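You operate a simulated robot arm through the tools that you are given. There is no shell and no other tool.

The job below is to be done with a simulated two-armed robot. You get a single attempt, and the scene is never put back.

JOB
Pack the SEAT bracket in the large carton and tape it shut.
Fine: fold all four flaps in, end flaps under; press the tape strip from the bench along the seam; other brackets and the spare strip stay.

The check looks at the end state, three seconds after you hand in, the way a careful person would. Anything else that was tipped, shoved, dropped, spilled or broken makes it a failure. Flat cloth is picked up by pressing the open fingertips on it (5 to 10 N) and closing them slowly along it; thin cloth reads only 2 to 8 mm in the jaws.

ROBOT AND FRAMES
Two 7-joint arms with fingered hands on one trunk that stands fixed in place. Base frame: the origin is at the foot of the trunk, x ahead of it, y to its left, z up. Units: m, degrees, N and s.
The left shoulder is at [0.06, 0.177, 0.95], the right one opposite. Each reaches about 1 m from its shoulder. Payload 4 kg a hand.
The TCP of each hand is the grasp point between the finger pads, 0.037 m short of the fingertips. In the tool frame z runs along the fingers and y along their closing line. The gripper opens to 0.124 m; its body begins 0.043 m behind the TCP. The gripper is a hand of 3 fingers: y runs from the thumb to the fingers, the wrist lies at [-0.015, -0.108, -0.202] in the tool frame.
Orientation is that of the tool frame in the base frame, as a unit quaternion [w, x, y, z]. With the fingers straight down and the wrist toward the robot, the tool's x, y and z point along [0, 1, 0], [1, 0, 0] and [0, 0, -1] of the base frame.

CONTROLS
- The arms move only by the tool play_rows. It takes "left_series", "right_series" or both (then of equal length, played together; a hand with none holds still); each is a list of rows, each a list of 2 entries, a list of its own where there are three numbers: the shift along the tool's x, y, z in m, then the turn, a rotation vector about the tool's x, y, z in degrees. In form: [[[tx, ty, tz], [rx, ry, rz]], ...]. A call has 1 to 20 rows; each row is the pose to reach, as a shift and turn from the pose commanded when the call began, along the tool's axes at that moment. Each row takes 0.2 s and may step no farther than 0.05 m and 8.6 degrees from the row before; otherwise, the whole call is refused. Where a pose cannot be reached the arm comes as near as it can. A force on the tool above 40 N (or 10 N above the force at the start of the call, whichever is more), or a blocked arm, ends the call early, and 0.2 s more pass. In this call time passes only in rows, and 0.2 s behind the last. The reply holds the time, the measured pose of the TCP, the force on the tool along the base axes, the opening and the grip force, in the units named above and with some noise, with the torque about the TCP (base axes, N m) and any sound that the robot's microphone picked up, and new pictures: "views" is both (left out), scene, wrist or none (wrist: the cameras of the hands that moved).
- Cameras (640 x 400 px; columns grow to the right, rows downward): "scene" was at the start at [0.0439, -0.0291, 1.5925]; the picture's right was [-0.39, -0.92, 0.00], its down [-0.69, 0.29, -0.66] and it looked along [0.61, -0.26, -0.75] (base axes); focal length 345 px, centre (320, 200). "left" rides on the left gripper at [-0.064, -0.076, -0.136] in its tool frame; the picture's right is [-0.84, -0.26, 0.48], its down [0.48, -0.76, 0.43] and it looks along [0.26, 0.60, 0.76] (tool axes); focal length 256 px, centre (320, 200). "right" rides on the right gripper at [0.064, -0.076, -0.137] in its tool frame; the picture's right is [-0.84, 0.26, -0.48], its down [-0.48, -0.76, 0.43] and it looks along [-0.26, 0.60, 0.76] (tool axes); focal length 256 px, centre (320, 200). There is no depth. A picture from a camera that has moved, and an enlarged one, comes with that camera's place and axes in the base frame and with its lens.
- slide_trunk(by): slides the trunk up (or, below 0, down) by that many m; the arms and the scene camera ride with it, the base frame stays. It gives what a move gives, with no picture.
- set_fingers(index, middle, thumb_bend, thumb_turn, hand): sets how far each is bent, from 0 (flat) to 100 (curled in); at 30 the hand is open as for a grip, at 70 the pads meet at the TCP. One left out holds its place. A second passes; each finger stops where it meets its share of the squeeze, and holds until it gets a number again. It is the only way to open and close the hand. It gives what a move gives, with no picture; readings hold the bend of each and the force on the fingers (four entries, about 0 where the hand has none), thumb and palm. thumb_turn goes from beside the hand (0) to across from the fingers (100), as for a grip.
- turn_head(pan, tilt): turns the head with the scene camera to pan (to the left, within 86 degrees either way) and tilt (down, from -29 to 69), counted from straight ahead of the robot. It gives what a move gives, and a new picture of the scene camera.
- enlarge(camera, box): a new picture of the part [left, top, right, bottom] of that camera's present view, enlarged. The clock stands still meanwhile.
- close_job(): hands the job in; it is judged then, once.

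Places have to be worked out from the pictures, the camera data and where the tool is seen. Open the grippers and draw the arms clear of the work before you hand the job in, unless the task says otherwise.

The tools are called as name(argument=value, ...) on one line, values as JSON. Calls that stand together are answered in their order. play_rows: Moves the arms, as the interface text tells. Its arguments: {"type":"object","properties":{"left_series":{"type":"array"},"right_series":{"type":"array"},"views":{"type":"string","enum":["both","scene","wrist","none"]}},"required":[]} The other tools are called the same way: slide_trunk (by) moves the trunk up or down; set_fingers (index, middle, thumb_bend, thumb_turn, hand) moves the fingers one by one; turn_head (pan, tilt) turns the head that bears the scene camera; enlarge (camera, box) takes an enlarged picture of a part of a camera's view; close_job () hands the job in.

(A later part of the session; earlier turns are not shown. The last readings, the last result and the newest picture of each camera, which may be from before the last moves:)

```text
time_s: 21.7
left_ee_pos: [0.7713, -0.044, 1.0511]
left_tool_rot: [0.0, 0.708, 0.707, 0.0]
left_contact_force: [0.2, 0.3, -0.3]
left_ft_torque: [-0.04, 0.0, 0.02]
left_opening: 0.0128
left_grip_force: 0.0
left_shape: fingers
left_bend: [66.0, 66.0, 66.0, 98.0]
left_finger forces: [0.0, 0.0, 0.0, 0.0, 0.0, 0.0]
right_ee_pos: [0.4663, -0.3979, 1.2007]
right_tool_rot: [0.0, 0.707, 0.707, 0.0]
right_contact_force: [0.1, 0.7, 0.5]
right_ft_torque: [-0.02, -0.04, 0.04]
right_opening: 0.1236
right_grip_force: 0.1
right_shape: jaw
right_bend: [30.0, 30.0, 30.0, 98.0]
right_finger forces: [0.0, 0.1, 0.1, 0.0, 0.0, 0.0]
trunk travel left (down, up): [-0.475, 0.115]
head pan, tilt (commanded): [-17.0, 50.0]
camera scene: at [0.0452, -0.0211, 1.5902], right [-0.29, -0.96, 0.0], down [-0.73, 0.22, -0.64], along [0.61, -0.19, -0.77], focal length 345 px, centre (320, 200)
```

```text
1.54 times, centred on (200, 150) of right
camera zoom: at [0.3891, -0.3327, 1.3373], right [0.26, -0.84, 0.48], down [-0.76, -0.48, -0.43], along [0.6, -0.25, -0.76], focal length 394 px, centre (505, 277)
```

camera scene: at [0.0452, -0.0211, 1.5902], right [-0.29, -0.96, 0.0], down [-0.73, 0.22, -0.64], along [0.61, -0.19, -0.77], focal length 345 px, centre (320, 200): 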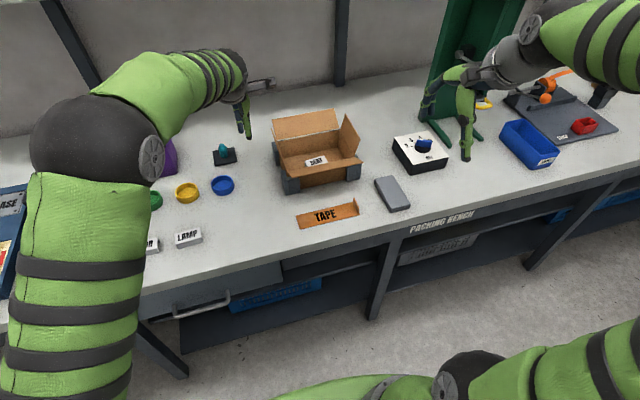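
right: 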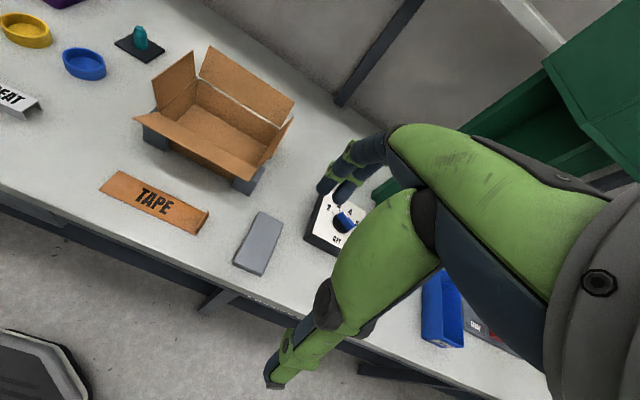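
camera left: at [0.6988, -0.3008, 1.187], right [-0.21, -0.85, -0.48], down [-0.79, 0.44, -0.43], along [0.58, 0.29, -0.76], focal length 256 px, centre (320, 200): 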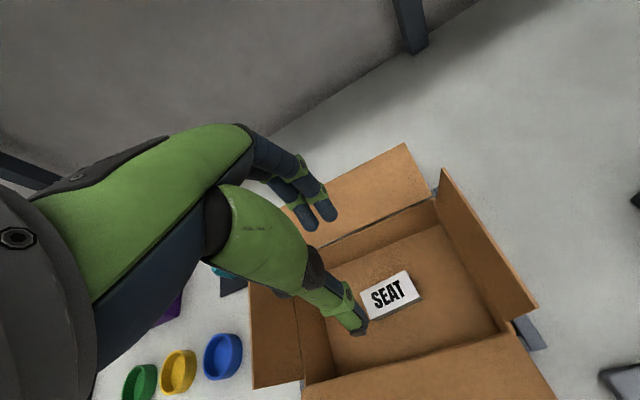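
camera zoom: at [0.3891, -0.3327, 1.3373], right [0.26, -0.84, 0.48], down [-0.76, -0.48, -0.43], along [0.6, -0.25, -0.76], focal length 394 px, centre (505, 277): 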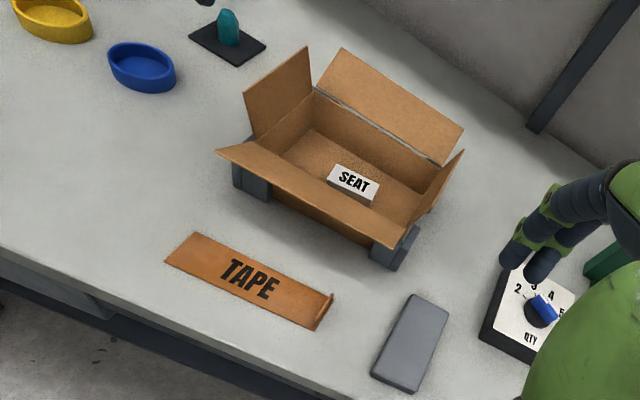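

The left end flap stands almost vertical at y≈−0.13, and a nudge earlier left the back flap where it was, so the hinges seem to hold by friction. I lower the closed left hand outside the left flap so the fingertips sit about 12 mm above its hinge.

play_rows(left_series=[[[0, 0, 0.025], [0, 0, 0]], [[0, 0, 0.05], [0, 0, 0]], [[0, 0, 0.07], [0, 0, 0]], [[0, 0, 0.083], [0, 0, 0]]], views="both")

enlarge(camera="scene", box=[220, 80, 380, 220])

```text
time_s: 22.7
left_ee_pos: [0.7705, -0.0433, 0.9668]
left_tool_rot: [0.0, 0.707, 0.707, 0.0]
left_contact_force: [0.4, -0.6, -0.6]
left_ft_torque: [-0.04, 0.0, 0.02]
left_opening: 0.013
left_grip_force: 0.1
left_shape: fingers
left_bend: [66.0, 66.0, 66.0, 98.0]
left_finger forces: [0.0, 0.1, 0.0, 0.0, 0.0, 0.0]
right_ee_pos: [0.4648, -0.3975, 1.2]
right_tool_rot: [-0.001, 0.706, 0.708, 0.0]
right_contact_force: [-0.2, 0.0, 0.0]
right_ft_torque: [0.0, -0.03, 0.05]
right_opening: 0.1239
right_grip_force: 0.1
right_shape: jaw
right_bend: [30.0, 30.0, 30.0, 98.0]
right_finger forces: [0.1, 0.1, 0.0, 0.0, 0.0, 0.1]
trunk travel left (down, up): [-0.475, 0.115]
head pan, tilt (commanded): [-17.0, 50.0]
camera scene: at [0.0454, -0.0213, 1.5902], right [-0.29, -0.96, 0.0], down [-0.73, 0.22, -0.64], along [0.61, -0.19, -0.77], focal length 345 px, centre (320, 200)
camera left: at [0.6953, -0.1066, 1.1037], right [-0.26, -0.84, -0.48], down [-0.76, 0.48, -0.43], along [0.6, 0.25, -0.76], focal length 256 px, centre (320, 200)
```

scene: 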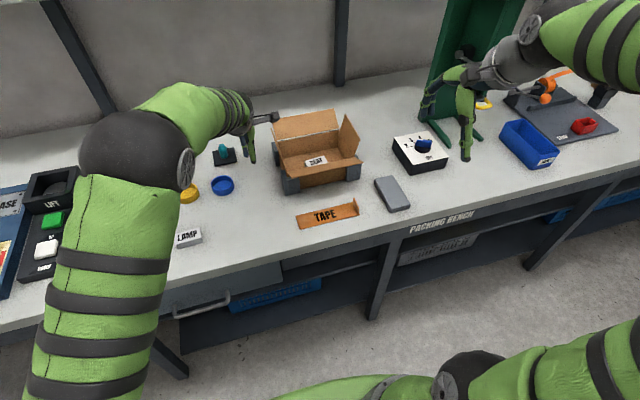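
left: 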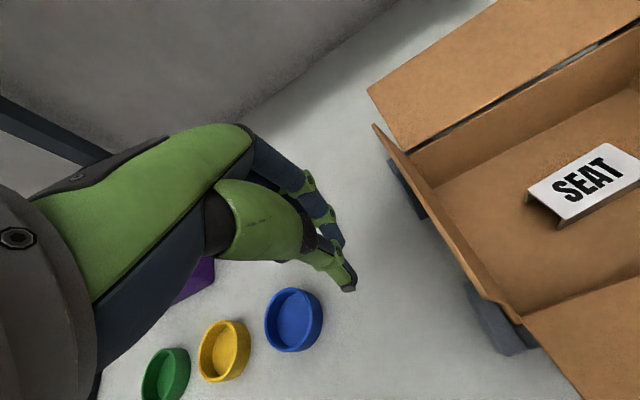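

```text
2.86 times, centred on (300, 150) of scene
camera zoom: at [0.0454, -0.0213, 1.5902], right [-0.29, -0.96, 0.0], down [-0.73, 0.22, -0.64], along [0.61, -0.19, -0.77], focal length 985 px, centre (377, 343)
```

zoom: 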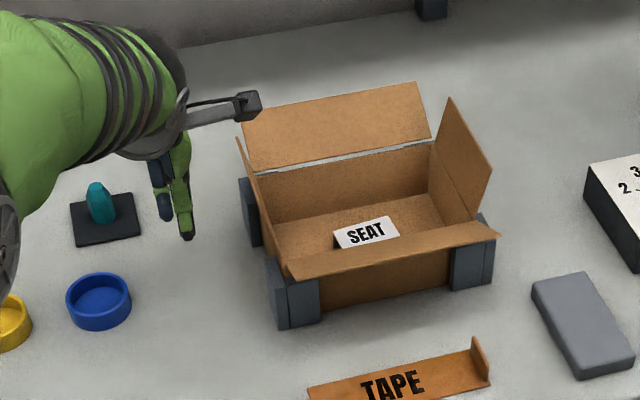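

The fingertips are level and just outside the left flap with nothing in the way. I sweep them inward (−y) slowly to push the flap over.

play_rows(left_series=[[[-0.012, 0, 0], [0, 0, 0]], [[-0.024, 0, 0], [0, 0, 0]], [[-0.036, 0, 0], [0, 0, 0]], [[-0.046, 0, 0], [0, 0, 0]], [[-0.056, 0, 0], [0, 0, 0]], [[-0.066, 0, 0], [0, 0, 0]], [[-0.076, 0, 0], [0, 0, 0]], [[-0.086, 0, 0], [0, 0, 0]]], views="both")

enlarge(camera="scene", box=[220, 80, 380, 220])

```text
time_s: 24.5
left_ee_pos: [0.771, -0.1286, 0.9671]
left_tool_rot: [0.0, 0.707, 0.707, 0.0]
left_contact_force: [-0.6, 0.3, 0.3]
left_ft_torque: [-0.01, 0.02, 0.01]
left_opening: 0.0131
left_grip_force: 0.1
left_shape: fingers
left_bend: [66.0, 66.0, 66.0, 98.0]
left_finger forces: [0.0, 0.0, 0.0, 0.0, 0.0, 0.0]
right_ee_pos: [0.4661, -0.3978, 1.1994]
right_tool_rot: [0.001, 0.706, 0.708, 0.0]
right_contact_force: [0.1, -1.0, -0.5]
right_ft_torque: [0.02, 0.0, -0.02]
right_opening: 0.1236
right_grip_force: 0.1
right_shape: jaw
right_bend: [30.0, 30.0, 30.0, 98.0]
right_finger forces: [0.0, 0.0, 0.0, 0.0, 0.0, 0.2]
trunk travel left (down, up): [-0.475, 0.115]
head pan, tilt (commanded): [-17.0, 50.0]
camera scene: at [0.0452, -0.0214, 1.5902], right [-0.29, -0.96, 0.0], down [-0.73, 0.22, -0.64], along [0.61, -0.19, -0.77], focal length 345 px, centre (320, 200)
camera left: at [0.6952, -0.1931, 1.1037], right [-0.26, -0.84, -0.48], down [-0.76, 0.48, -0.43], along [0.6, 0.25, -0.76], focal length 256 px, centre (320, 200)
```

scene: 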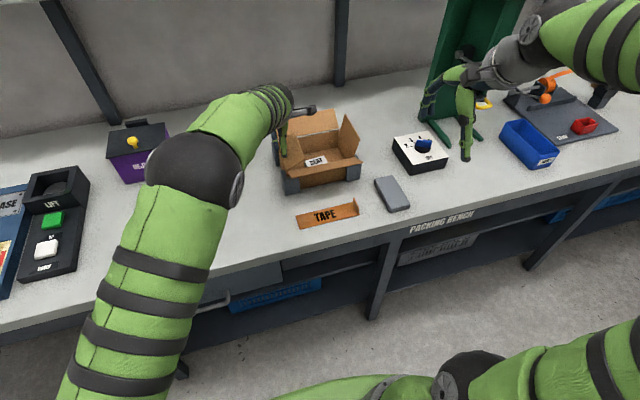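
left: 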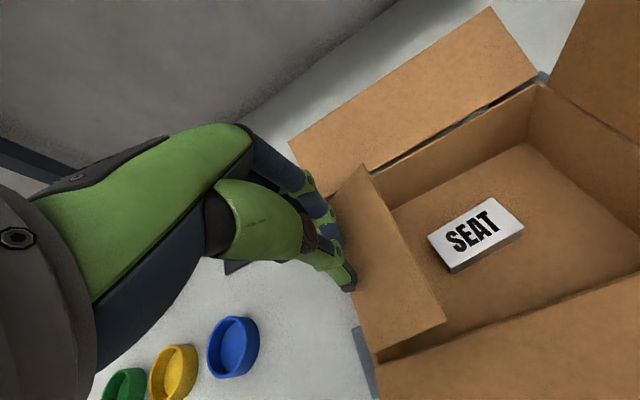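

```text
2.86 times, centred on (300, 150) of scene
camera zoom: at [0.0452, -0.0214, 1.5902], right [-0.29, -0.96, 0.0], down [-0.73, 0.22, -0.64], along [0.61, -0.19, -0.77], focal length 985 px, centre (377, 343)
```

zoom: 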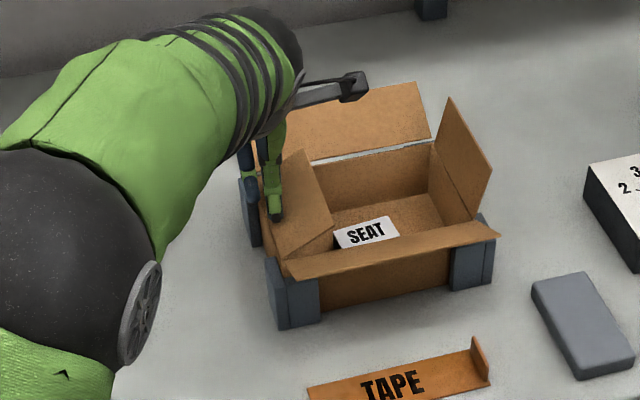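

The left flap is folding in with almost no force. I keep sweeping inward, then press it down toward horizontal.

play_rows(left_series=[[[-0.01, 0, 0], [0, 0, 0]], [[-0.02, 0, 0], [0, 0, 0]], [[-0.03, 0, 0.001], [0, 0, 0]], [[-0.038, 0, 0.003], [0, 0, 0]], [[-0.044, 0, 0.005], [0, 0, 0]], [[-0.048, 0, 0.007], [0, 0, 0]], [[-0.05, 0, 0.009], [0, 0, 0]]], views="both")

enlarge(camera="scene", box=[220, 80, 380, 220])

```text
time_s: 26.1
left_ee_pos: [0.7712, -0.1788, 0.9591]
left_tool_rot: [0.0, 0.707, 0.707, 0.0]
left_contact_force: [0.2, -0.2, 1.2]
left_ft_torque: [-0.01, 0.01, -0.01]
left_opening: 0.0128
left_grip_force: 0.4
left_shape: fingers
left_bend: [66.0, 66.0, 66.0, 98.0]
left_finger forces: [0.0, 0.1, 0.0, 0.1, 1.0, 0.0]
right_ee_pos: [0.4654, -0.3979, 1.1991]
right_tool_rot: [0.0, 0.706, 0.708, 0.0]
right_contact_force: [1.5, 0.0, 0.6]
right_ft_torque: [0.0, -0.04, 0.02]
right_opening: 0.1241
right_grip_force: 0.0
right_shape: jaw
right_bend: [30.0, 30.0, 30.0, 98.0]
right_finger forces: [0.1, 0.0, 0.0, 0.0, 0.1, 0.0]
trunk travel left (down, up): [-0.475, 0.115]
head pan, tilt (commanded): [-17.0, 50.0]
camera scene: at [0.0451, -0.0211, 1.5903], right [-0.29, -0.96, 0.0], down [-0.73, 0.22, -0.64], along [0.61, -0.19, -0.77], focal length 345 px, centre (320, 200)
camera left: at [0.6951, -0.2428, 1.0951], right [-0.26, -0.84, -0.48], down [-0.76, 0.48, -0.43], along [0.6, 0.25, -0.76], focal length 256 px, centre (320, 200)
```

scene: 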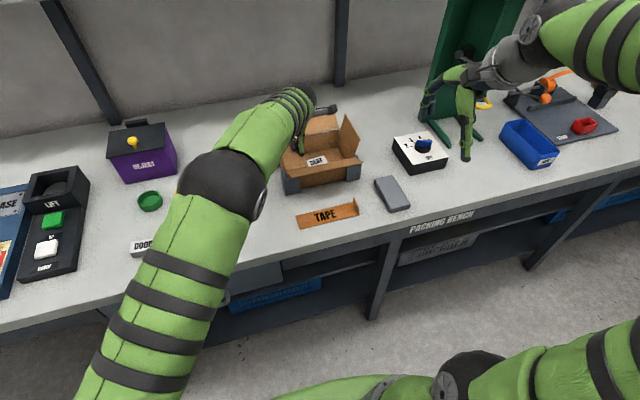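
left: 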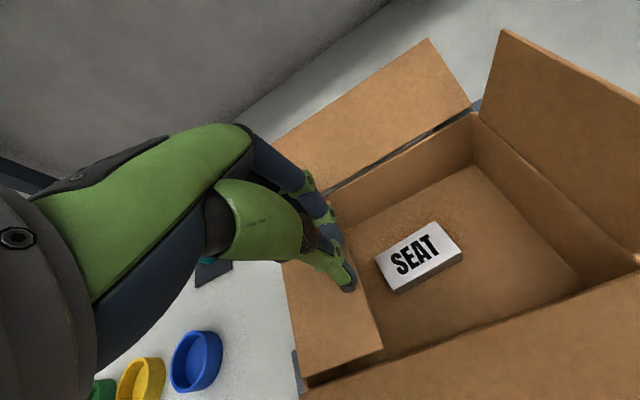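

```text
2.86 times, centred on (300, 150) of scene
camera zoom: at [0.0451, -0.0211, 1.5903], right [-0.29, -0.96, 0.0], down [-0.73, 0.22, -0.64], along [0.61, -0.19, -0.77], focal length 985 px, centre (377, 343)
```

zoom: 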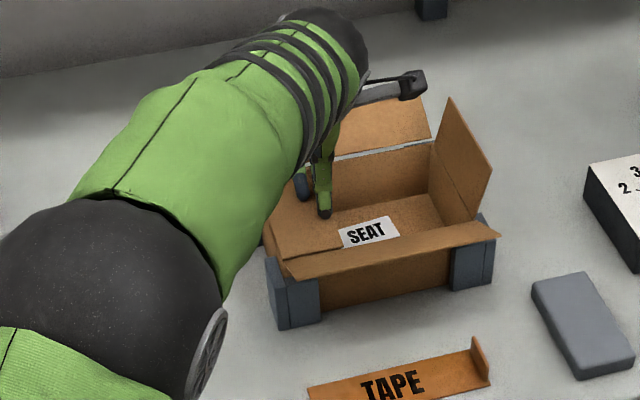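

The left flap is nearly level, with about 1 N on the thumb. I lift the hand off to see whether the flap stays put or springs back.

play_rows(left_series=[[[0, 0, -0.01], [0, 0, 0]], [[0, 0, -0.03], [0, 0, 0]], [[0, 0, -0.055], [0, 0, 0]], [[0.01, 0, -0.08], [0, 0, 0]], [[0.04, 0, -0.1], [0, 0, 0]], [[0.08, 0, -0.12], [0, 0, 0]], [[0.12, 0, -0.12], [0, 0, 0]]], views="both")

enlarge(camera="scene", box=[220, 80, 380, 220])

enlarge(camera="right", box=[80, 20, 320, 280])

```text
time_s: 27.7
left_ee_pos: [0.7703, -0.0595, 1.0777]
left_tool_rot: [0.0, 0.707, 0.707, -0.001]
left_contact_force: [0.2, -0.7, 0.0]
left_ft_torque: [0.06, -0.01, -0.01]
left_opening: 0.0129
left_grip_force: 0.0
left_shape: fingers
left_bend: [66.0, 66.0, 66.0, 98.0]
left_finger forces: [0.0, 0.0, 0.0, 0.0, 0.0, 0.0]
right_ee_pos: [0.4659, -0.3962, 1.2004]
right_tool_rot: [0.0, 0.707, 0.707, 0.0]
right_contact_force: [0.6, -0.8, 0.6]
right_ft_torque: [0.02, -0.03, 0.03]
right_opening: 0.1237
right_grip_force: 0.1
right_shape: jaw
right_bend: [30.0, 30.0, 30.0, 98.0]
right_finger forces: [0.0, 0.1, 0.1, 0.1, 0.1, 0.1]
trunk travel left (down, up): [-0.475, 0.115]
head pan, tilt (commanded): [-17.0, 50.0]
camera scene: at [0.0453, -0.0204, 1.5902], right [-0.29, -0.96, 0.0], down [-0.73, 0.22, -0.64], along [0.61, -0.19, -0.77], focal length 345 px, centre (320, 200)
camera left: at [0.6951, -0.1226, 1.2151], right [-0.26, -0.84, -0.48], down [-0.76, 0.48, -0.43], along [0.6, 0.25, -0.76], focal length 256 px, centre (320, 200)
```

scene: 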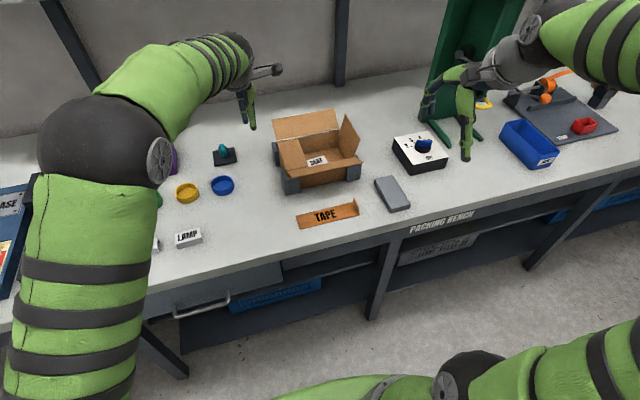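
left: 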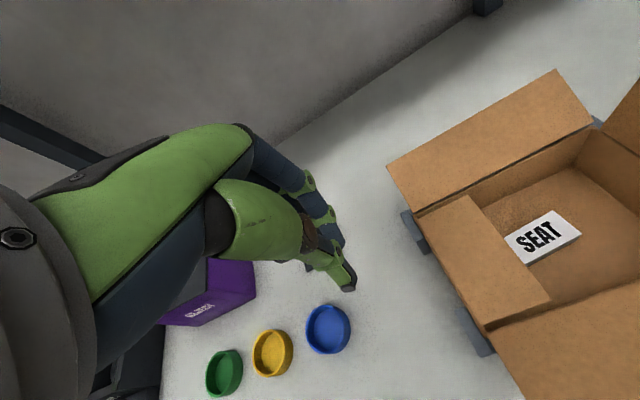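

```text
2.86 times, centred on (300, 150) of scene
camera zoom: at [0.0453, -0.0204, 1.5902], right [-0.29, -0.96, 0.0], down [-0.73, 0.22, -0.64], along [0.61, -0.19, -0.77], focal length 985 px, centre (377, 343)
```

zoom: 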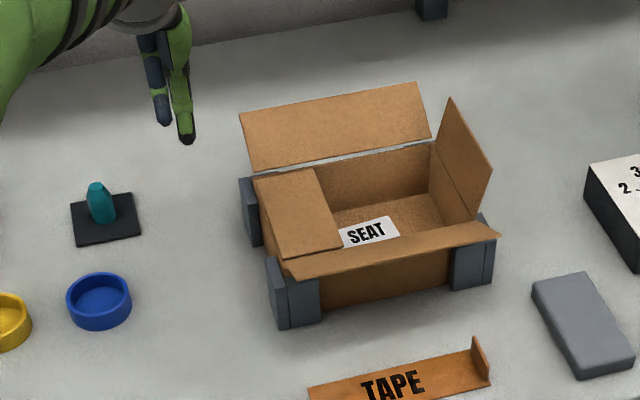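

```text
1.54 times, centred on (200, 150) of right
camera zoom: at [0.3891, -0.3322, 1.3374], right [0.26, -0.84, 0.48], down [-0.76, -0.48, -0.43], along [0.6, -0.25, -0.76], focal length 394 px, centre (505, 277)
```

zoom: 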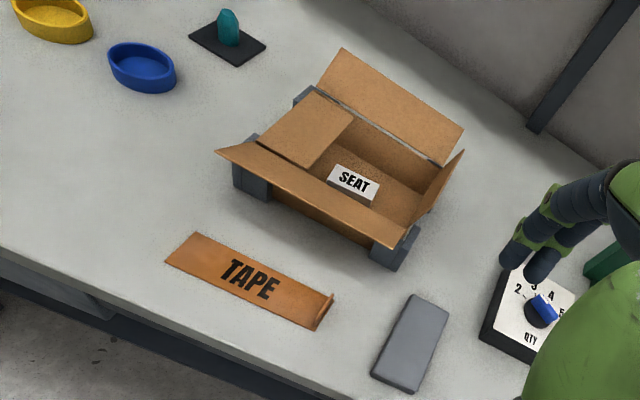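

The left flap stays folded by itself. Next I close the right hand's fingers and bring it to the outside of the right end flap, between the carton and the QTY box, while the left hand moves further left.

set_fingers(hand="right", index=66, middle=66, thumb_bend=66)

play_rows(left_series=[[[0.01, 0, 0], [0, 0, 0]], [[0.025, 0, -0.005], [0, 0, 0]], [[0.04, 0, -0.01], [0, 0, 0]], [[0.055, 0, -0.015], [0, 0, 0]], [[0.07, 0, -0.02], [0, 0, 0]], [[0.08, 0, -0.02], [0, 0, 0]], [[0.09, 0, -0.02], [0, 0, 0]], [[0.1, 0, -0.02], [0, 0, 0]], [[0.1, 0, -0.02], [0, 0, 0]], [[0.1, 0, -0.02], [0, 0, 0]]], right_series=[[[-0.008, 0.03, 0], [0, 0, 0]], [[-0.016, 0.065, 0], [0, 0, 0]], [[-0.024, 0.1, 0], [0, 0, 0]], [[-0.032, 0.135, 0.01], [0, 0, 0]], [[-0.038, 0.17, 0.02], [0, 0, 0]], [[-0.042, 0.205, 0.035], [0, 0, 0]], [[-0.042, 0.24, 0.055], [0, 0, 0]], [[-0.042, 0.27, 0.075], [0, 0, 0]], [[-0.042, 0.293, 0.095], [0, 0, 0]], [[-0.042, 0.305, 0.105], [0, 0, 0]]], views="both")

```text
time_s: 28.7
left_ee_pos: [0.7699, -0.0602, 1.0787]
left_tool_rot: [0.0, 0.707, 0.707, 0.0]
left_contact_force: [-0.3, -0.9, -0.5]
left_ft_torque: [-0.02, -0.01, -0.01]
left_opening: 0.0128
left_grip_force: 0.1
left_shape: fingers
left_bend: [66.0, 66.0, 66.0, 98.0]
left_finger forces: [0.0, 0.0, 0.0, 0.0, 0.0, 0.1]
right_ee_pos: [0.4652, -0.3969, 1.2]
right_tool_rot: [0.0, 0.706, 0.708, 0.0]
right_contact_force: [-0.2, -0.1, -0.1]
right_ft_torque: [0.01, -0.02, -0.02]
right_opening: 0.0129
right_grip_force: 0.0
right_shape: fingers
right_bend: [66.0, 66.0, 66.0, 98.0]
right_finger forces: [0.0, 0.0, 0.0, 0.0, 0.0, 0.1]
trunk travel left (down, up): [-0.475, 0.115]
head pan, tilt (commanded): [-17.0, 50.0]
```

```text
time_s: 30.9
left_ee_pos: [0.7707, 0.0394, 1.0999]
left_tool_rot: [0.0, 0.707, 0.707, 0.0]
left_contact_force: [-0.8, -0.5, -0.1]
left_ft_torque: [-0.05, -0.02, 0.01]
left_opening: 0.0128
left_grip_force: 0.1
left_shape: fingers
left_bend: [66.0, 66.0, 66.0, 98.0]
left_finger forces: [0.1, 0.0, 0.0, 0.0, 0.0, 0.1]
right_ee_pos: [0.7701, -0.4385, 1.0947]
right_tool_rot: [0.0, 0.707, 0.707, 0.0]
right_contact_force: [-0.2, 0.2, -0.7]
right_ft_torque: [-0.02, 0.0, 0.03]
right_opening: 0.013
right_grip_force: 0.0
right_shape: fingers
right_bend: [66.0, 66.0, 66.0, 98.0]
right_finger forces: [0.0, 0.1, 0.0, 0.0, 0.0, 0.0]
trunk travel left (down, up): [-0.475, 0.115]
head pan, tilt (commanded): [-17.0, 50.0]
camera scene: at [0.0455, -0.0212, 1.5902], right [-0.29, -0.96, 0.0], down [-0.73, 0.22, -0.64], along [0.61, -0.19, -0.77], focal length 345 px, centre (320, 200)
camera right: at [0.6949, -0.3743, 1.2318], right [0.26, -0.84, 0.48], down [-0.76, -0.48, -0.44], along [0.6, -0.25, -0.76], focal length 256 px, centre (320, 200)
camera left: at [0.6952, -0.0228, 1.235], right [-0.26, -0.84, -0.48], down [-0.76, 0.48, -0.43], along [0.6, 0.25, -0.76], focal length 256 px, centre (320, 200)
```

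scene: 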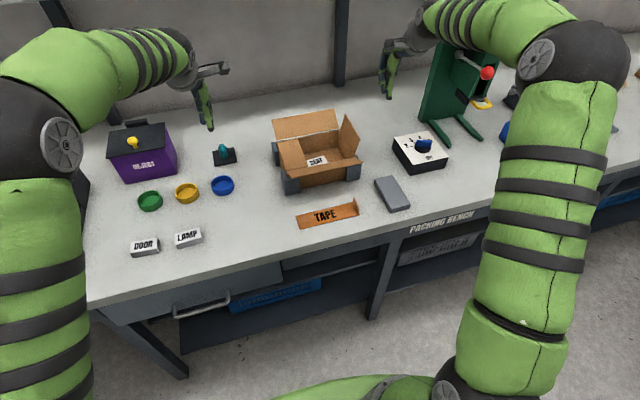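
right: 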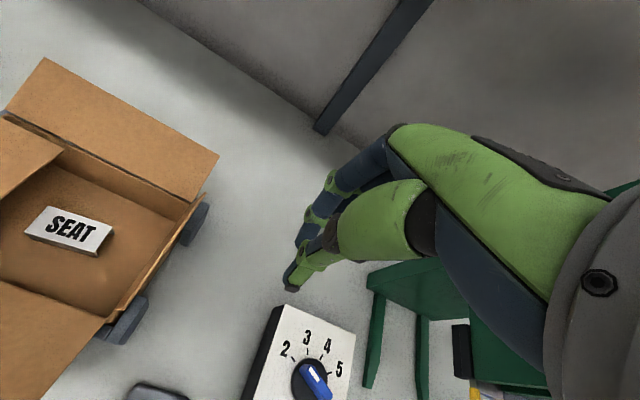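
left: 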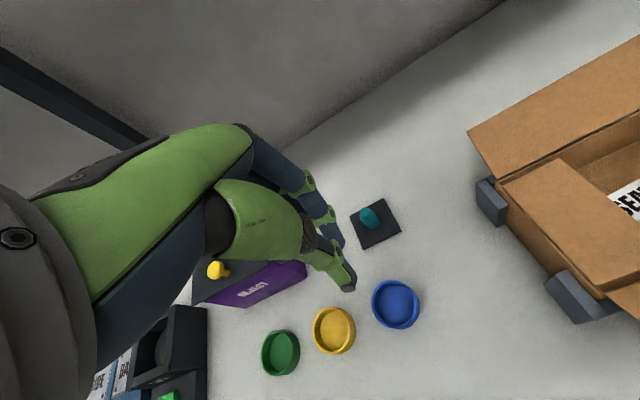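

The right hand is between the right flap and the QTY box with several centimetres to spare. I lower it to the same height I used on the left side.

play_rows(right_series=[[[0.004, 0, 0.03], [0, 0, 0]], [[0.008, 0, 0.06], [0, 0, 0]], [[0.01, 0, 0.09], [0, 0, 0]], [[0.01, 0, 0.115], [0, 0, 0]], [[0.01, 0, 0.127], [0, 0, 0]]], views="both")

enlarge(camera="scene", box=[240, 60, 440, 220])

```text
time_s: 32.1
left_ee_pos: [0.7712, 0.0397, 1.0985]
left_tool_rot: [0.0, 0.707, 0.707, 0.0]
left_contact_force: [0.5, 0.3, 0.2]
left_ft_torque: [-0.02, 0.0, 0.01]
left_opening: 0.0126
left_grip_force: 0.1
left_shape: fingers
left_bend: [66.0, 66.0, 66.0, 98.0]
left_finger forces: [0.0, 0.0, 0.0, 0.1, 0.0, 0.0]
right_ee_pos: [0.7701, -0.4288, 0.9681]
right_tool_rot: [0.0, 0.707, 0.707, 0.0]
right_contact_force: [0.5, 0.5, -0.4]
right_ft_torque: [-0.01, 0.03, 0.01]
right_opening: 0.0132
right_grip_force: 0.1
right_shape: fingers
right_bend: [66.0, 66.0, 66.0, 98.0]
right_finger forces: [0.1, 0.0, 0.0, 0.0, 0.1, 0.0]
trunk travel left (down, up): [-0.475, 0.115]
head pan, tilt (commanded): [-17.0, 50.0]
camera scene: at [0.0454, -0.0212, 1.5902], right [-0.29, -0.96, 0.0], down [-0.73, 0.22, -0.64], along [0.61, -0.19, -0.77], focal length 345 px, centre (320, 200)
camera right: at [0.6937, -0.3647, 1.1051], right [0.26, -0.84, 0.48], down [-0.76, -0.48, -0.43], along [0.6, -0.25, -0.76], focal length 256 px, centre (320, 200)
```

scene: 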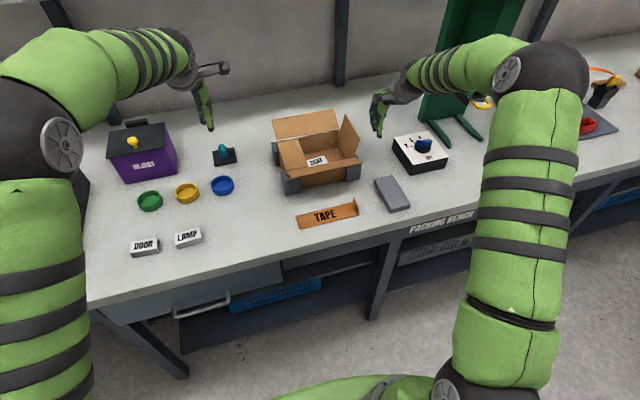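
right: 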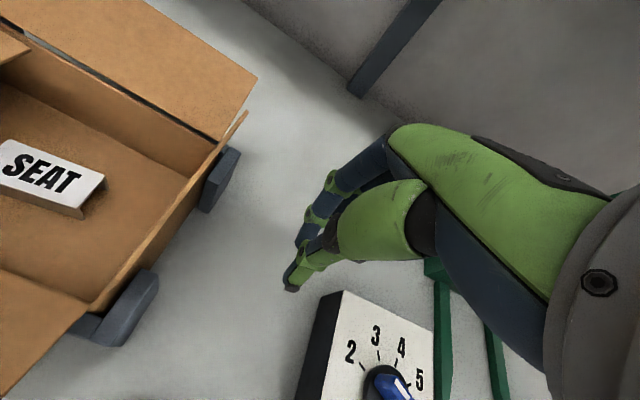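

```text
2.50 times, centred on (340, 140) of scene
camera zoom: at [0.0454, -0.0212, 1.5902], right [-0.29, -0.96, 0.0], down [-0.73, 0.22, -0.64], along [0.61, -0.19, -0.77], focal length 862 px, centre (270, 350)
```

zoom: 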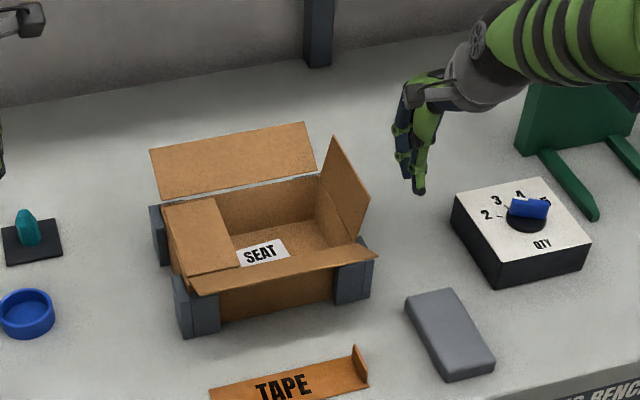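

Clear to go: I sweep the right hand inward (+y) over the right flap, finishing about 5 cm past its hinge and a little lower.

play_rows(right_series=[[[0.014, 0, 0], [0, 0, 0]], [[0.028, 0, 0], [0, 0, 0]], [[0.042, 0, 0], [0, 0, 0]], [[0.054, 0, 0], [0, 0, 0]], [[0.066, 0, 0], [0, 0, 0]], [[0.077, 0, 0], [0, 0, 0]], [[0.087, 0, 0], [0, 0, 0]], [[0.097, 0, 0], [0, 0, 0]], [[0.107, 0, 0], [0, 0, 0]], [[0.117, 0, 0], [0, 0, 0]], [[0.126, 0, 0.002], [0, 0, 0]], [[0.134, 0, 0.004], [0, 0, 0]], [[0.14, 0, 0.006], [0, 0, 0]], [[0.145, 0, 0.008], [0, 0, 0]], [[0.147, 0, 0.009], [0, 0, 0]]], views="both")

enlarge(camera="scene", box=[240, 60, 440, 220])

```text
time_s: 35.3
left_ee_pos: [0.77, 0.0415, 1.0994]
left_tool_rot: [0.0, 0.708, 0.706, 0.001]
left_contact_force: [0.3, 0.2, -0.2]
left_ft_torque: [-0.05, 0.03, 0.01]
left_opening: 0.0128
left_grip_force: 0.1
left_shape: fingers
left_bend: [66.0, 66.0, 66.0, 98.0]
left_finger forces: [0.0, 0.0, 0.0, 0.0, 0.0, 0.0]
right_ee_pos: [0.7711, -0.2813, 0.9594]
right_tool_rot: [0.0, 0.707, 0.707, 0.0]
right_contact_force: [0.9, 0.0, 1.4]
right_ft_torque: [-0.04, 0.0, 0.01]
right_opening: 0.013
right_grip_force: 1.0
right_shape: fingers
right_bend: [66.0, 66.0, 66.0, 98.0]
right_finger forces: [0.0, 0.0, 0.0, 0.0, 1.1, 0.0]
trunk travel left (down, up): [-0.475, 0.115]
head pan, tilt (commanded): [-17.0, 50.0]
camera scene: at [0.0452, -0.0212, 1.5902], right [-0.29, -0.96, 0.0], down [-0.73, 0.22, -0.64], along [0.61, -0.19, -0.77], focal length 345 px, centre (320, 200)
camera right: at [0.6939, -0.2175, 1.0961], right [0.26, -0.84, 0.48], down [-0.76, -0.48, -0.43], along [0.6, -0.25, -0.76], focal length 256 px, centre (320, 200)
```

scene: 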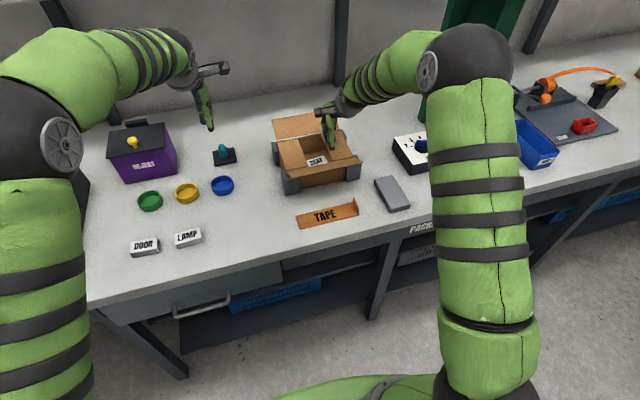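
right: 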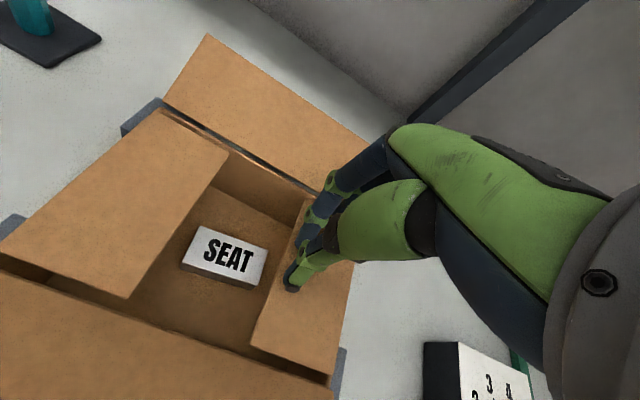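

```text
2.50 times, centred on (340, 140) of scene
camera zoom: at [0.0452, -0.0212, 1.5902], right [-0.29, -0.96, 0.0], down [-0.73, 0.22, -0.64], along [0.61, -0.19, -0.77], focal length 862 px, centre (270, 350)
```

zoom: 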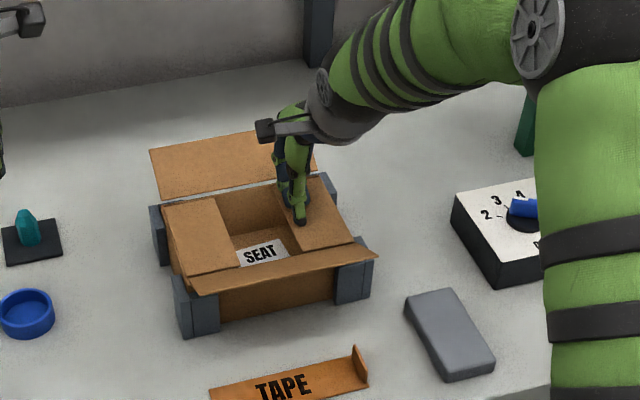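

Both end flaps are folded in. I raise the right hand, bring it back toward me and down in front of the front flap, centred at y≈−0.23.

play_rows(right_series=[[[0, 0, -0.01], [0, 0, 0]], [[0, 0, -0.035], [0, 0, 0]], [[0, 0, -0.07], [0, 0, 0]], [[0.01, -0.01, -0.105], [0, 0, 0]], [[0.02, -0.04, -0.125], [0, 0, 0]], [[0.035, -0.075, -0.13], [0, 0, 0]], [[0.045, -0.11, -0.13], [0, 0, 0]], [[0.051, -0.145, -0.13], [0, 0, 0]], [[0.051, -0.175, -0.12], [0, 0, 0]], [[0.051, -0.195, -0.1], [0, 0, 0]], [[0.051, -0.2, -0.075], [0, 0, 0]], [[0.051, -0.2, -0.05], [0, 0, 0]]], views="both")

enlarge(camera="scene", box=[220, 80, 400, 220])

enlarge(camera="left", box=[400, 0, 640, 400])

```text
time_s: 37.9
left_ee_pos: [0.7698, 0.0399, 1.0985]
left_tool_rot: [0.0, 0.708, 0.706, 0.0]
left_contact_force: [0.0, -0.4, 0.1]
left_ft_torque: [0.04, 0.0, 0.04]
left_opening: 0.0128
left_grip_force: 0.0
left_shape: fingers
left_bend: [66.0, 66.0, 66.0, 98.0]
left_finger forces: [0.0, 0.0, 0.0, 0.1, 0.0, 0.1]
right_ee_pos: [0.5706, -0.2309, 1.0095]
right_tool_rot: [-0.001, 0.707, 0.707, 0.001]
right_contact_force: [-1.0, 0.8, 0.7]
right_ft_torque: [-0.01, 0.01, 0.03]
right_opening: 0.0128
right_grip_force: 0.0
right_shape: fingers
right_bend: [66.0, 66.0, 66.0, 98.0]
right_finger forces: [0.1, 0.0, 0.0, 0.0, 0.0, 0.1]
trunk travel left (down, up): [-0.475, 0.115]
head pan, tilt (commanded): [-17.0, 50.0]
camera scene: at [0.0457, -0.0211, 1.5902], right [-0.29, -0.96, 0.0], down [-0.73, 0.22, -0.64], along [0.61, -0.19, -0.77], focal length 345 px, centre (320, 200)
camera right: at [0.4944, -0.1666, 1.1455], right [0.26, -0.84, 0.48], down [-0.76, -0.48, -0.43], along [0.6, -0.25, -0.76], focal length 256 px, centre (320, 200)
```

scene: 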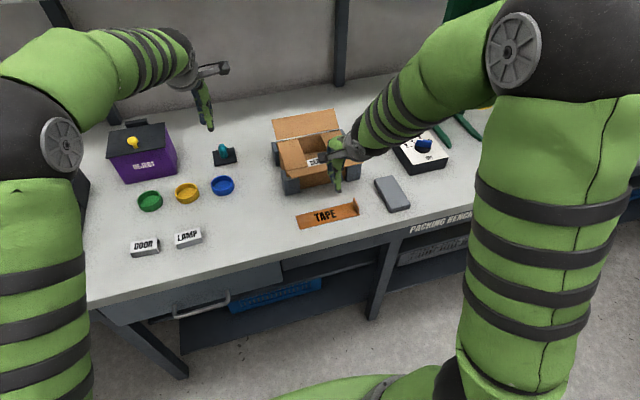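
right: 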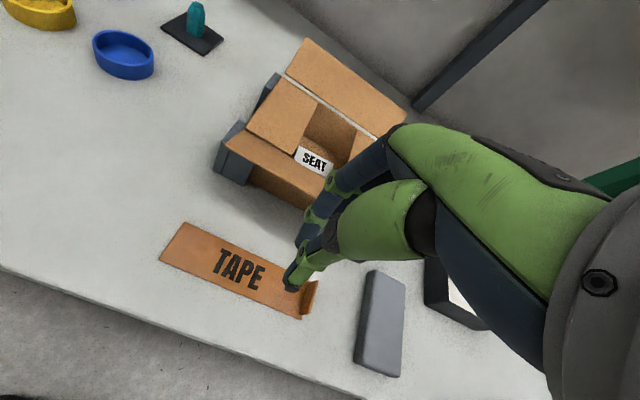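

```text
2.86 times, centred on (310, 150) of scene
camera zoom: at [0.0457, -0.0211, 1.5902], right [-0.29, -0.96, 0.0], down [-0.73, 0.22, -0.64], along [0.61, -0.19, -0.77], focal length 985 px, centre (349, 343)
```

zoom: 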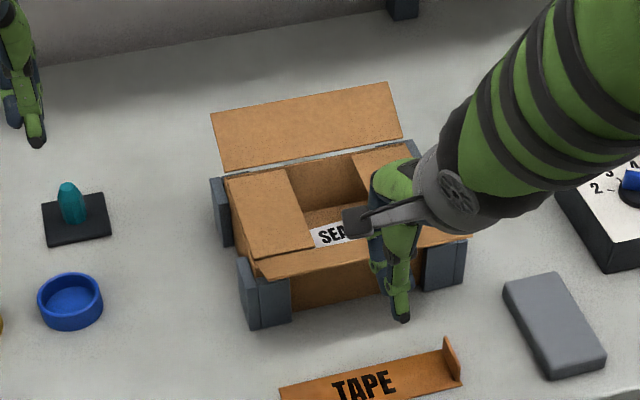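

```text
1.00 times, centred on (520, 200) of left (not enlarged: the box is as wide or as high as the picture)
camera zoom: at [0.6954, -0.0228, 1.2349], right [-0.26, -0.84, -0.48], down [-0.76, 0.48, -0.43], along [0.6, 0.25, -0.76], focal length 256 px, centre (120, 200)
```

zoom: 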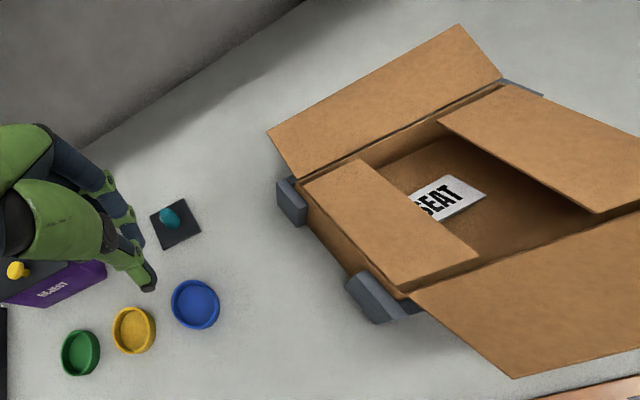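

The hand is just in front of the front flap, whose outer edge is near x 0.645, z 0.957. I lower it slightly and push forward (+x) in small steps.

play_rows(right_series=[[[0, 0, 0.02], [0, 0, 0]], [[0, 0, 0.042], [0, 0, 0]], [[0, 0.015, 0.044], [0, 0, 0]], [[0, 0.03, 0.044], [0, 0, 0]], [[0, 0.042, 0.044], [0, 0, 0]], [[0, 0.054, 0.044], [0, 0, 0]], [[0, 0.066, 0.044], [0, 0, 0]], [[0, 0.078, 0.044], [0, 0, 0]]], views="both")

enlarge(camera="scene", box=[220, 80, 400, 220])

enlarge(camera="left", box=[400, 0, 640, 400])

```text
time_s: 39.4
left_ee_pos: [0.7685, 0.0405, 1.1021]
left_tool_rot: [0.001, 0.708, 0.707, 0.001]
left_contact_force: [0.6, 0.5, -0.1]
left_ft_torque: [0.04, -0.03, 0.0]
left_opening: 0.0128
left_grip_force: 0.1
left_shape: fingers
left_bend: [66.0, 66.0, 66.0, 98.0]
left_finger forces: [0.1, 0.0, 0.0, 0.0, 0.1, 0.0]
right_ee_pos: [0.619, -0.2295, 0.9661]
right_tool_rot: [-0.003, 0.706, 0.708, -0.003]
right_contact_force: [-33.9, 1.0, 20.5]
right_ft_torque: [-0.05, -0.24, -0.03]
right_opening: 0.0023
right_grip_force: 19.6
right_shape: fingers
right_bend: [71.0, 72.0, 66.0, 98.0]
right_finger forces: [16.3, 23.4, 0.0, 0.0, 0.0, 0.0]
trunk travel left (down, up): [-0.475, 0.115]
head pan, tilt (commanded): [-17.0, 50.0]
stopped in row 7 (right hand): the force on the tool passed its limit at 43 N (the readings are from after the stop); the commanded pose is now the measured one
camera scene: at [0.0401, -0.0207, 1.5906], right [-0.29, -0.96, 0.0], down [-0.73, 0.22, -0.65], along [0.62, -0.19, -0.76], focal length 345 px, centre (320, 200)
camera right: at [0.5429, -0.1653, 1.1031], right [0.26, -0.84, 0.48], down [-0.76, -0.48, -0.43], along [0.59, -0.25, -0.76], focal length 256 px, centre (320, 200)
```

scene: 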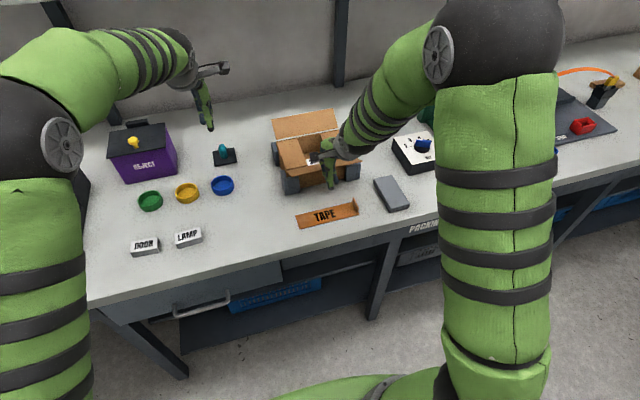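
right: 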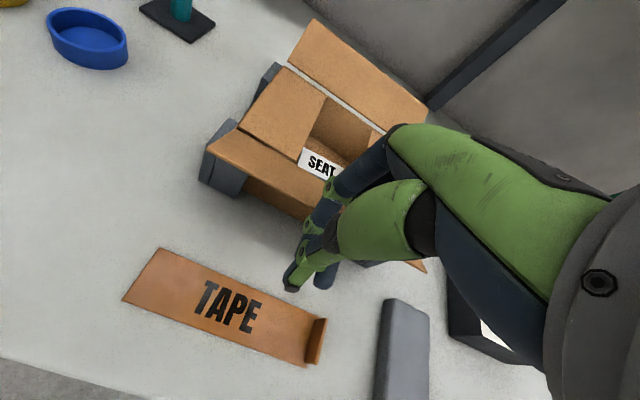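

```text
2.86 times, centred on (310, 150) of scene
camera zoom: at [0.0401, -0.0207, 1.5906], right [-0.29, -0.96, 0.0], down [-0.73, 0.22, -0.65], along [0.62, -0.19, -0.76], focal length 985 px, centre (349, 343)
```

zoom: 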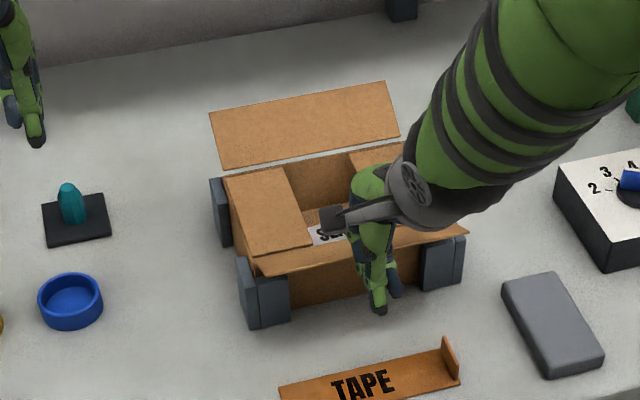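

```text
1.00 times, centred on (520, 200) of left (not enlarged: the box is as wide or as high as the picture)
camera zoom: at [0.6915, -0.0227, 1.2374], right [-0.26, -0.84, -0.48], down [-0.76, 0.48, -0.44], along [0.6, 0.25, -0.76], focal length 256 px, centre (120, 200)
```

zoom: 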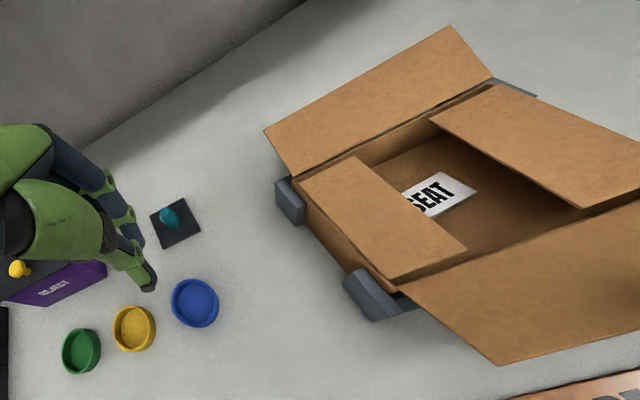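

The finger backs slope so that they pressed the flap edge down and jammed at 43 N; nothing else moved. I back off, then curl the fingers and use only the thumb, tilted forward, to scoop under the flap's outer edge.

play_rows(right_series=[[[0, -0.015, 0], [0, 0, 0]], [[0, -0.035, -0.01], [0, 0, 0]], [[0, -0.055, -0.025], [0, 0, 0]], [[0, -0.06, -0.055], [0, 0, 0]], [[0, -0.06, -0.085], [0, 0, 0]]], views="none")

set_fingers(hand="right", index=100, middle=100, thumb_bend=30)

play_rows(right_series=[[[0, 0, 0], [0, 0, 0]]], views="both")

enlarge(camera="scene", box=[220, 80, 400, 220])

enlarge(camera="left", box=[400, 0, 640, 400])

```text
time_s: 40.6
left_ee_pos: [0.7709, 0.0391, 1.0988]
left_tool_rot: [0.0, 0.708, 0.707, 0.0]
left_contact_force: [0.2, 0.8, 0.0]
left_ft_torque: [-0.01, -0.02, 0.01]
left_opening: 0.0128
left_grip_force: 0.1
left_shape: fingers
left_bend: [66.0, 66.0, 66.0, 98.0]
left_finger forces: [0.0, 0.1, 0.0, 0.1, 0.0, 0.0]
right_ee_pos: [0.5638, -0.231, 1.0491]
right_tool_rot: [-0.002, 0.707, 0.708, -0.001]
right_contact_force: [-0.2, 0.1, -0.2]
right_ft_torque: [-0.03, 0.0, -0.01]
right_opening: 0.013
right_grip_force: 0.1
right_shape: fingers
right_bend: [66.0, 66.0, 66.0, 98.0]
right_finger forces: [0.0, 0.0, 0.0, 0.0, 0.1, 0.0]
trunk travel left (down, up): [-0.475, 0.115]
head pan, tilt (commanded): [-17.0, 50.0]
```

```text
time_s: 41.6
left_ee_pos: [0.7697, 0.04, 1.099]
left_tool_rot: [0.001, 0.708, 0.706, 0.0]
left_contact_force: [-0.5, -0.5, -1.0]
left_ft_torque: [0.02, -0.02, 0.03]
left_opening: 0.013
left_grip_force: 0.1
left_shape: fingers
left_bend: [66.0, 66.0, 66.0, 98.0]
left_finger forces: [0.1, 0.0, 0.0, 0.0, 0.0, 0.1]
right_ee_pos: [0.5638, -0.2303, 1.0478]
right_tool_rot: [-0.002, 0.706, 0.708, -0.002]
right_contact_force: [-0.4, 0.0, 0.4]
right_ft_torque: [0.0, 0.01, 0.02]
right_opening: 0.0805
right_grip_force: 0.0
right_shape: fingers
right_bend: [100.0, 100.0, 30.0, 98.0]
right_finger forces: [0.1, 0.0, 0.0, 0.0, 0.1, 0.0]
trunk travel left (down, up): [-0.475, 0.115]
head pan, tilt (commanded): [-17.0, 50.0]
```

```text
time_s: 42.0
left_ee_pos: [0.7706, 0.0397, 1.0996]
left_tool_rot: [0.0, 0.708, 0.707, 0.0]
left_contact_force: [-0.1, -1.1, 0.6]
left_ft_torque: [-0.01, -0.03, -0.01]
left_opening: 0.0129
left_grip_force: 0.0
left_shape: fingers
left_bend: [66.0, 66.0, 66.0, 98.0]
left_finger forces: [0.0, 0.0, 0.0, 0.0, 0.0, 0.1]
right_ee_pos: [0.5631, -0.2305, 1.0477]
right_tool_rot: [-0.003, 0.707, 0.707, -0.001]
right_contact_force: [0.0, -0.2, 0.5]
right_ft_torque: [0.02, 0.0, 0.0]
right_opening: 0.0802
right_grip_force: 0.0
right_shape: fingers
right_bend: [100.0, 100.0, 30.0, 98.0]
right_finger forces: [0.0, 0.0, 0.0, 0.1, 0.1, 0.0]
trunk travel left (down, up): [-0.475, 0.115]
head pan, tilt (commanded): [-17.0, 50.0]
camera scene: at [0.0453, -0.0211, 1.5902], right [-0.29, -0.96, 0.0], down [-0.73, 0.22, -0.64], along [0.61, -0.19, -0.77], focal length 345 px, centre (320, 200)
camera right: at [0.488, -0.1656, 1.1856], right [0.26, -0.84, 0.48], down [-0.76, -0.48, -0.43], along [0.59, -0.25, -0.76], focal length 256 px, centre (320, 200)
```

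scene: 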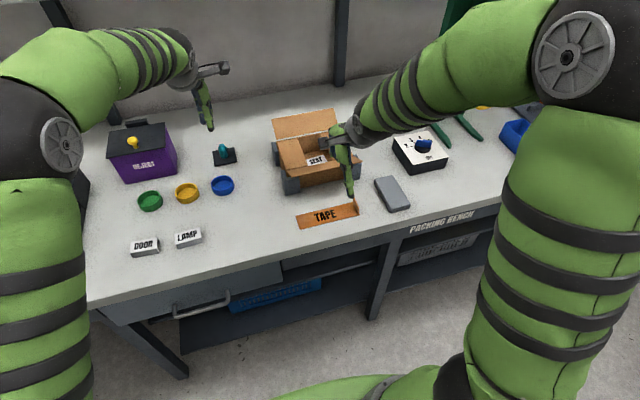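
right: 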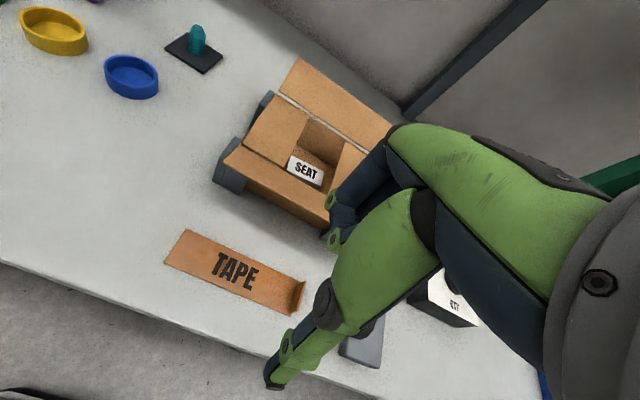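

```text
2.86 times, centred on (310, 150) of scene
camera zoom: at [0.0453, -0.0211, 1.5902], right [-0.29, -0.96, 0.0], down [-0.73, 0.22, -0.64], along [0.61, -0.19, -0.77], focal length 985 px, centre (349, 343)
```

zoom: 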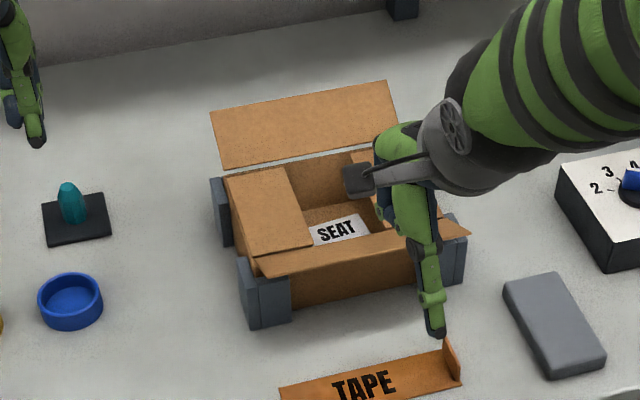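

```text
1.00 times, centred on (520, 200) of left (not enlarged: the box is as wide or as high as the picture)
camera zoom: at [0.695, -0.0228, 1.2351], right [-0.26, -0.84, -0.48], down [-0.76, 0.48, -0.43], along [0.6, 0.25, -0.76], focal length 256 px, centre (120, 200)
```

zoom: 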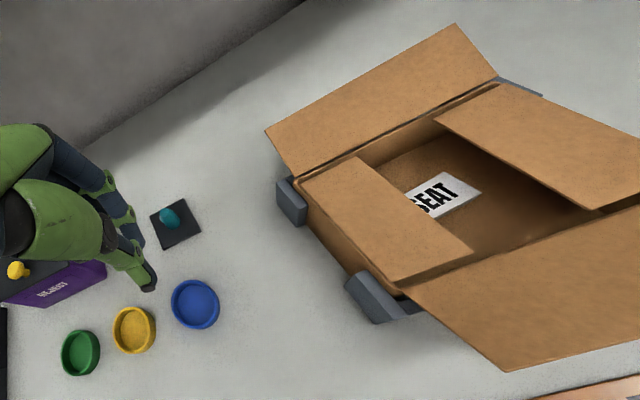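

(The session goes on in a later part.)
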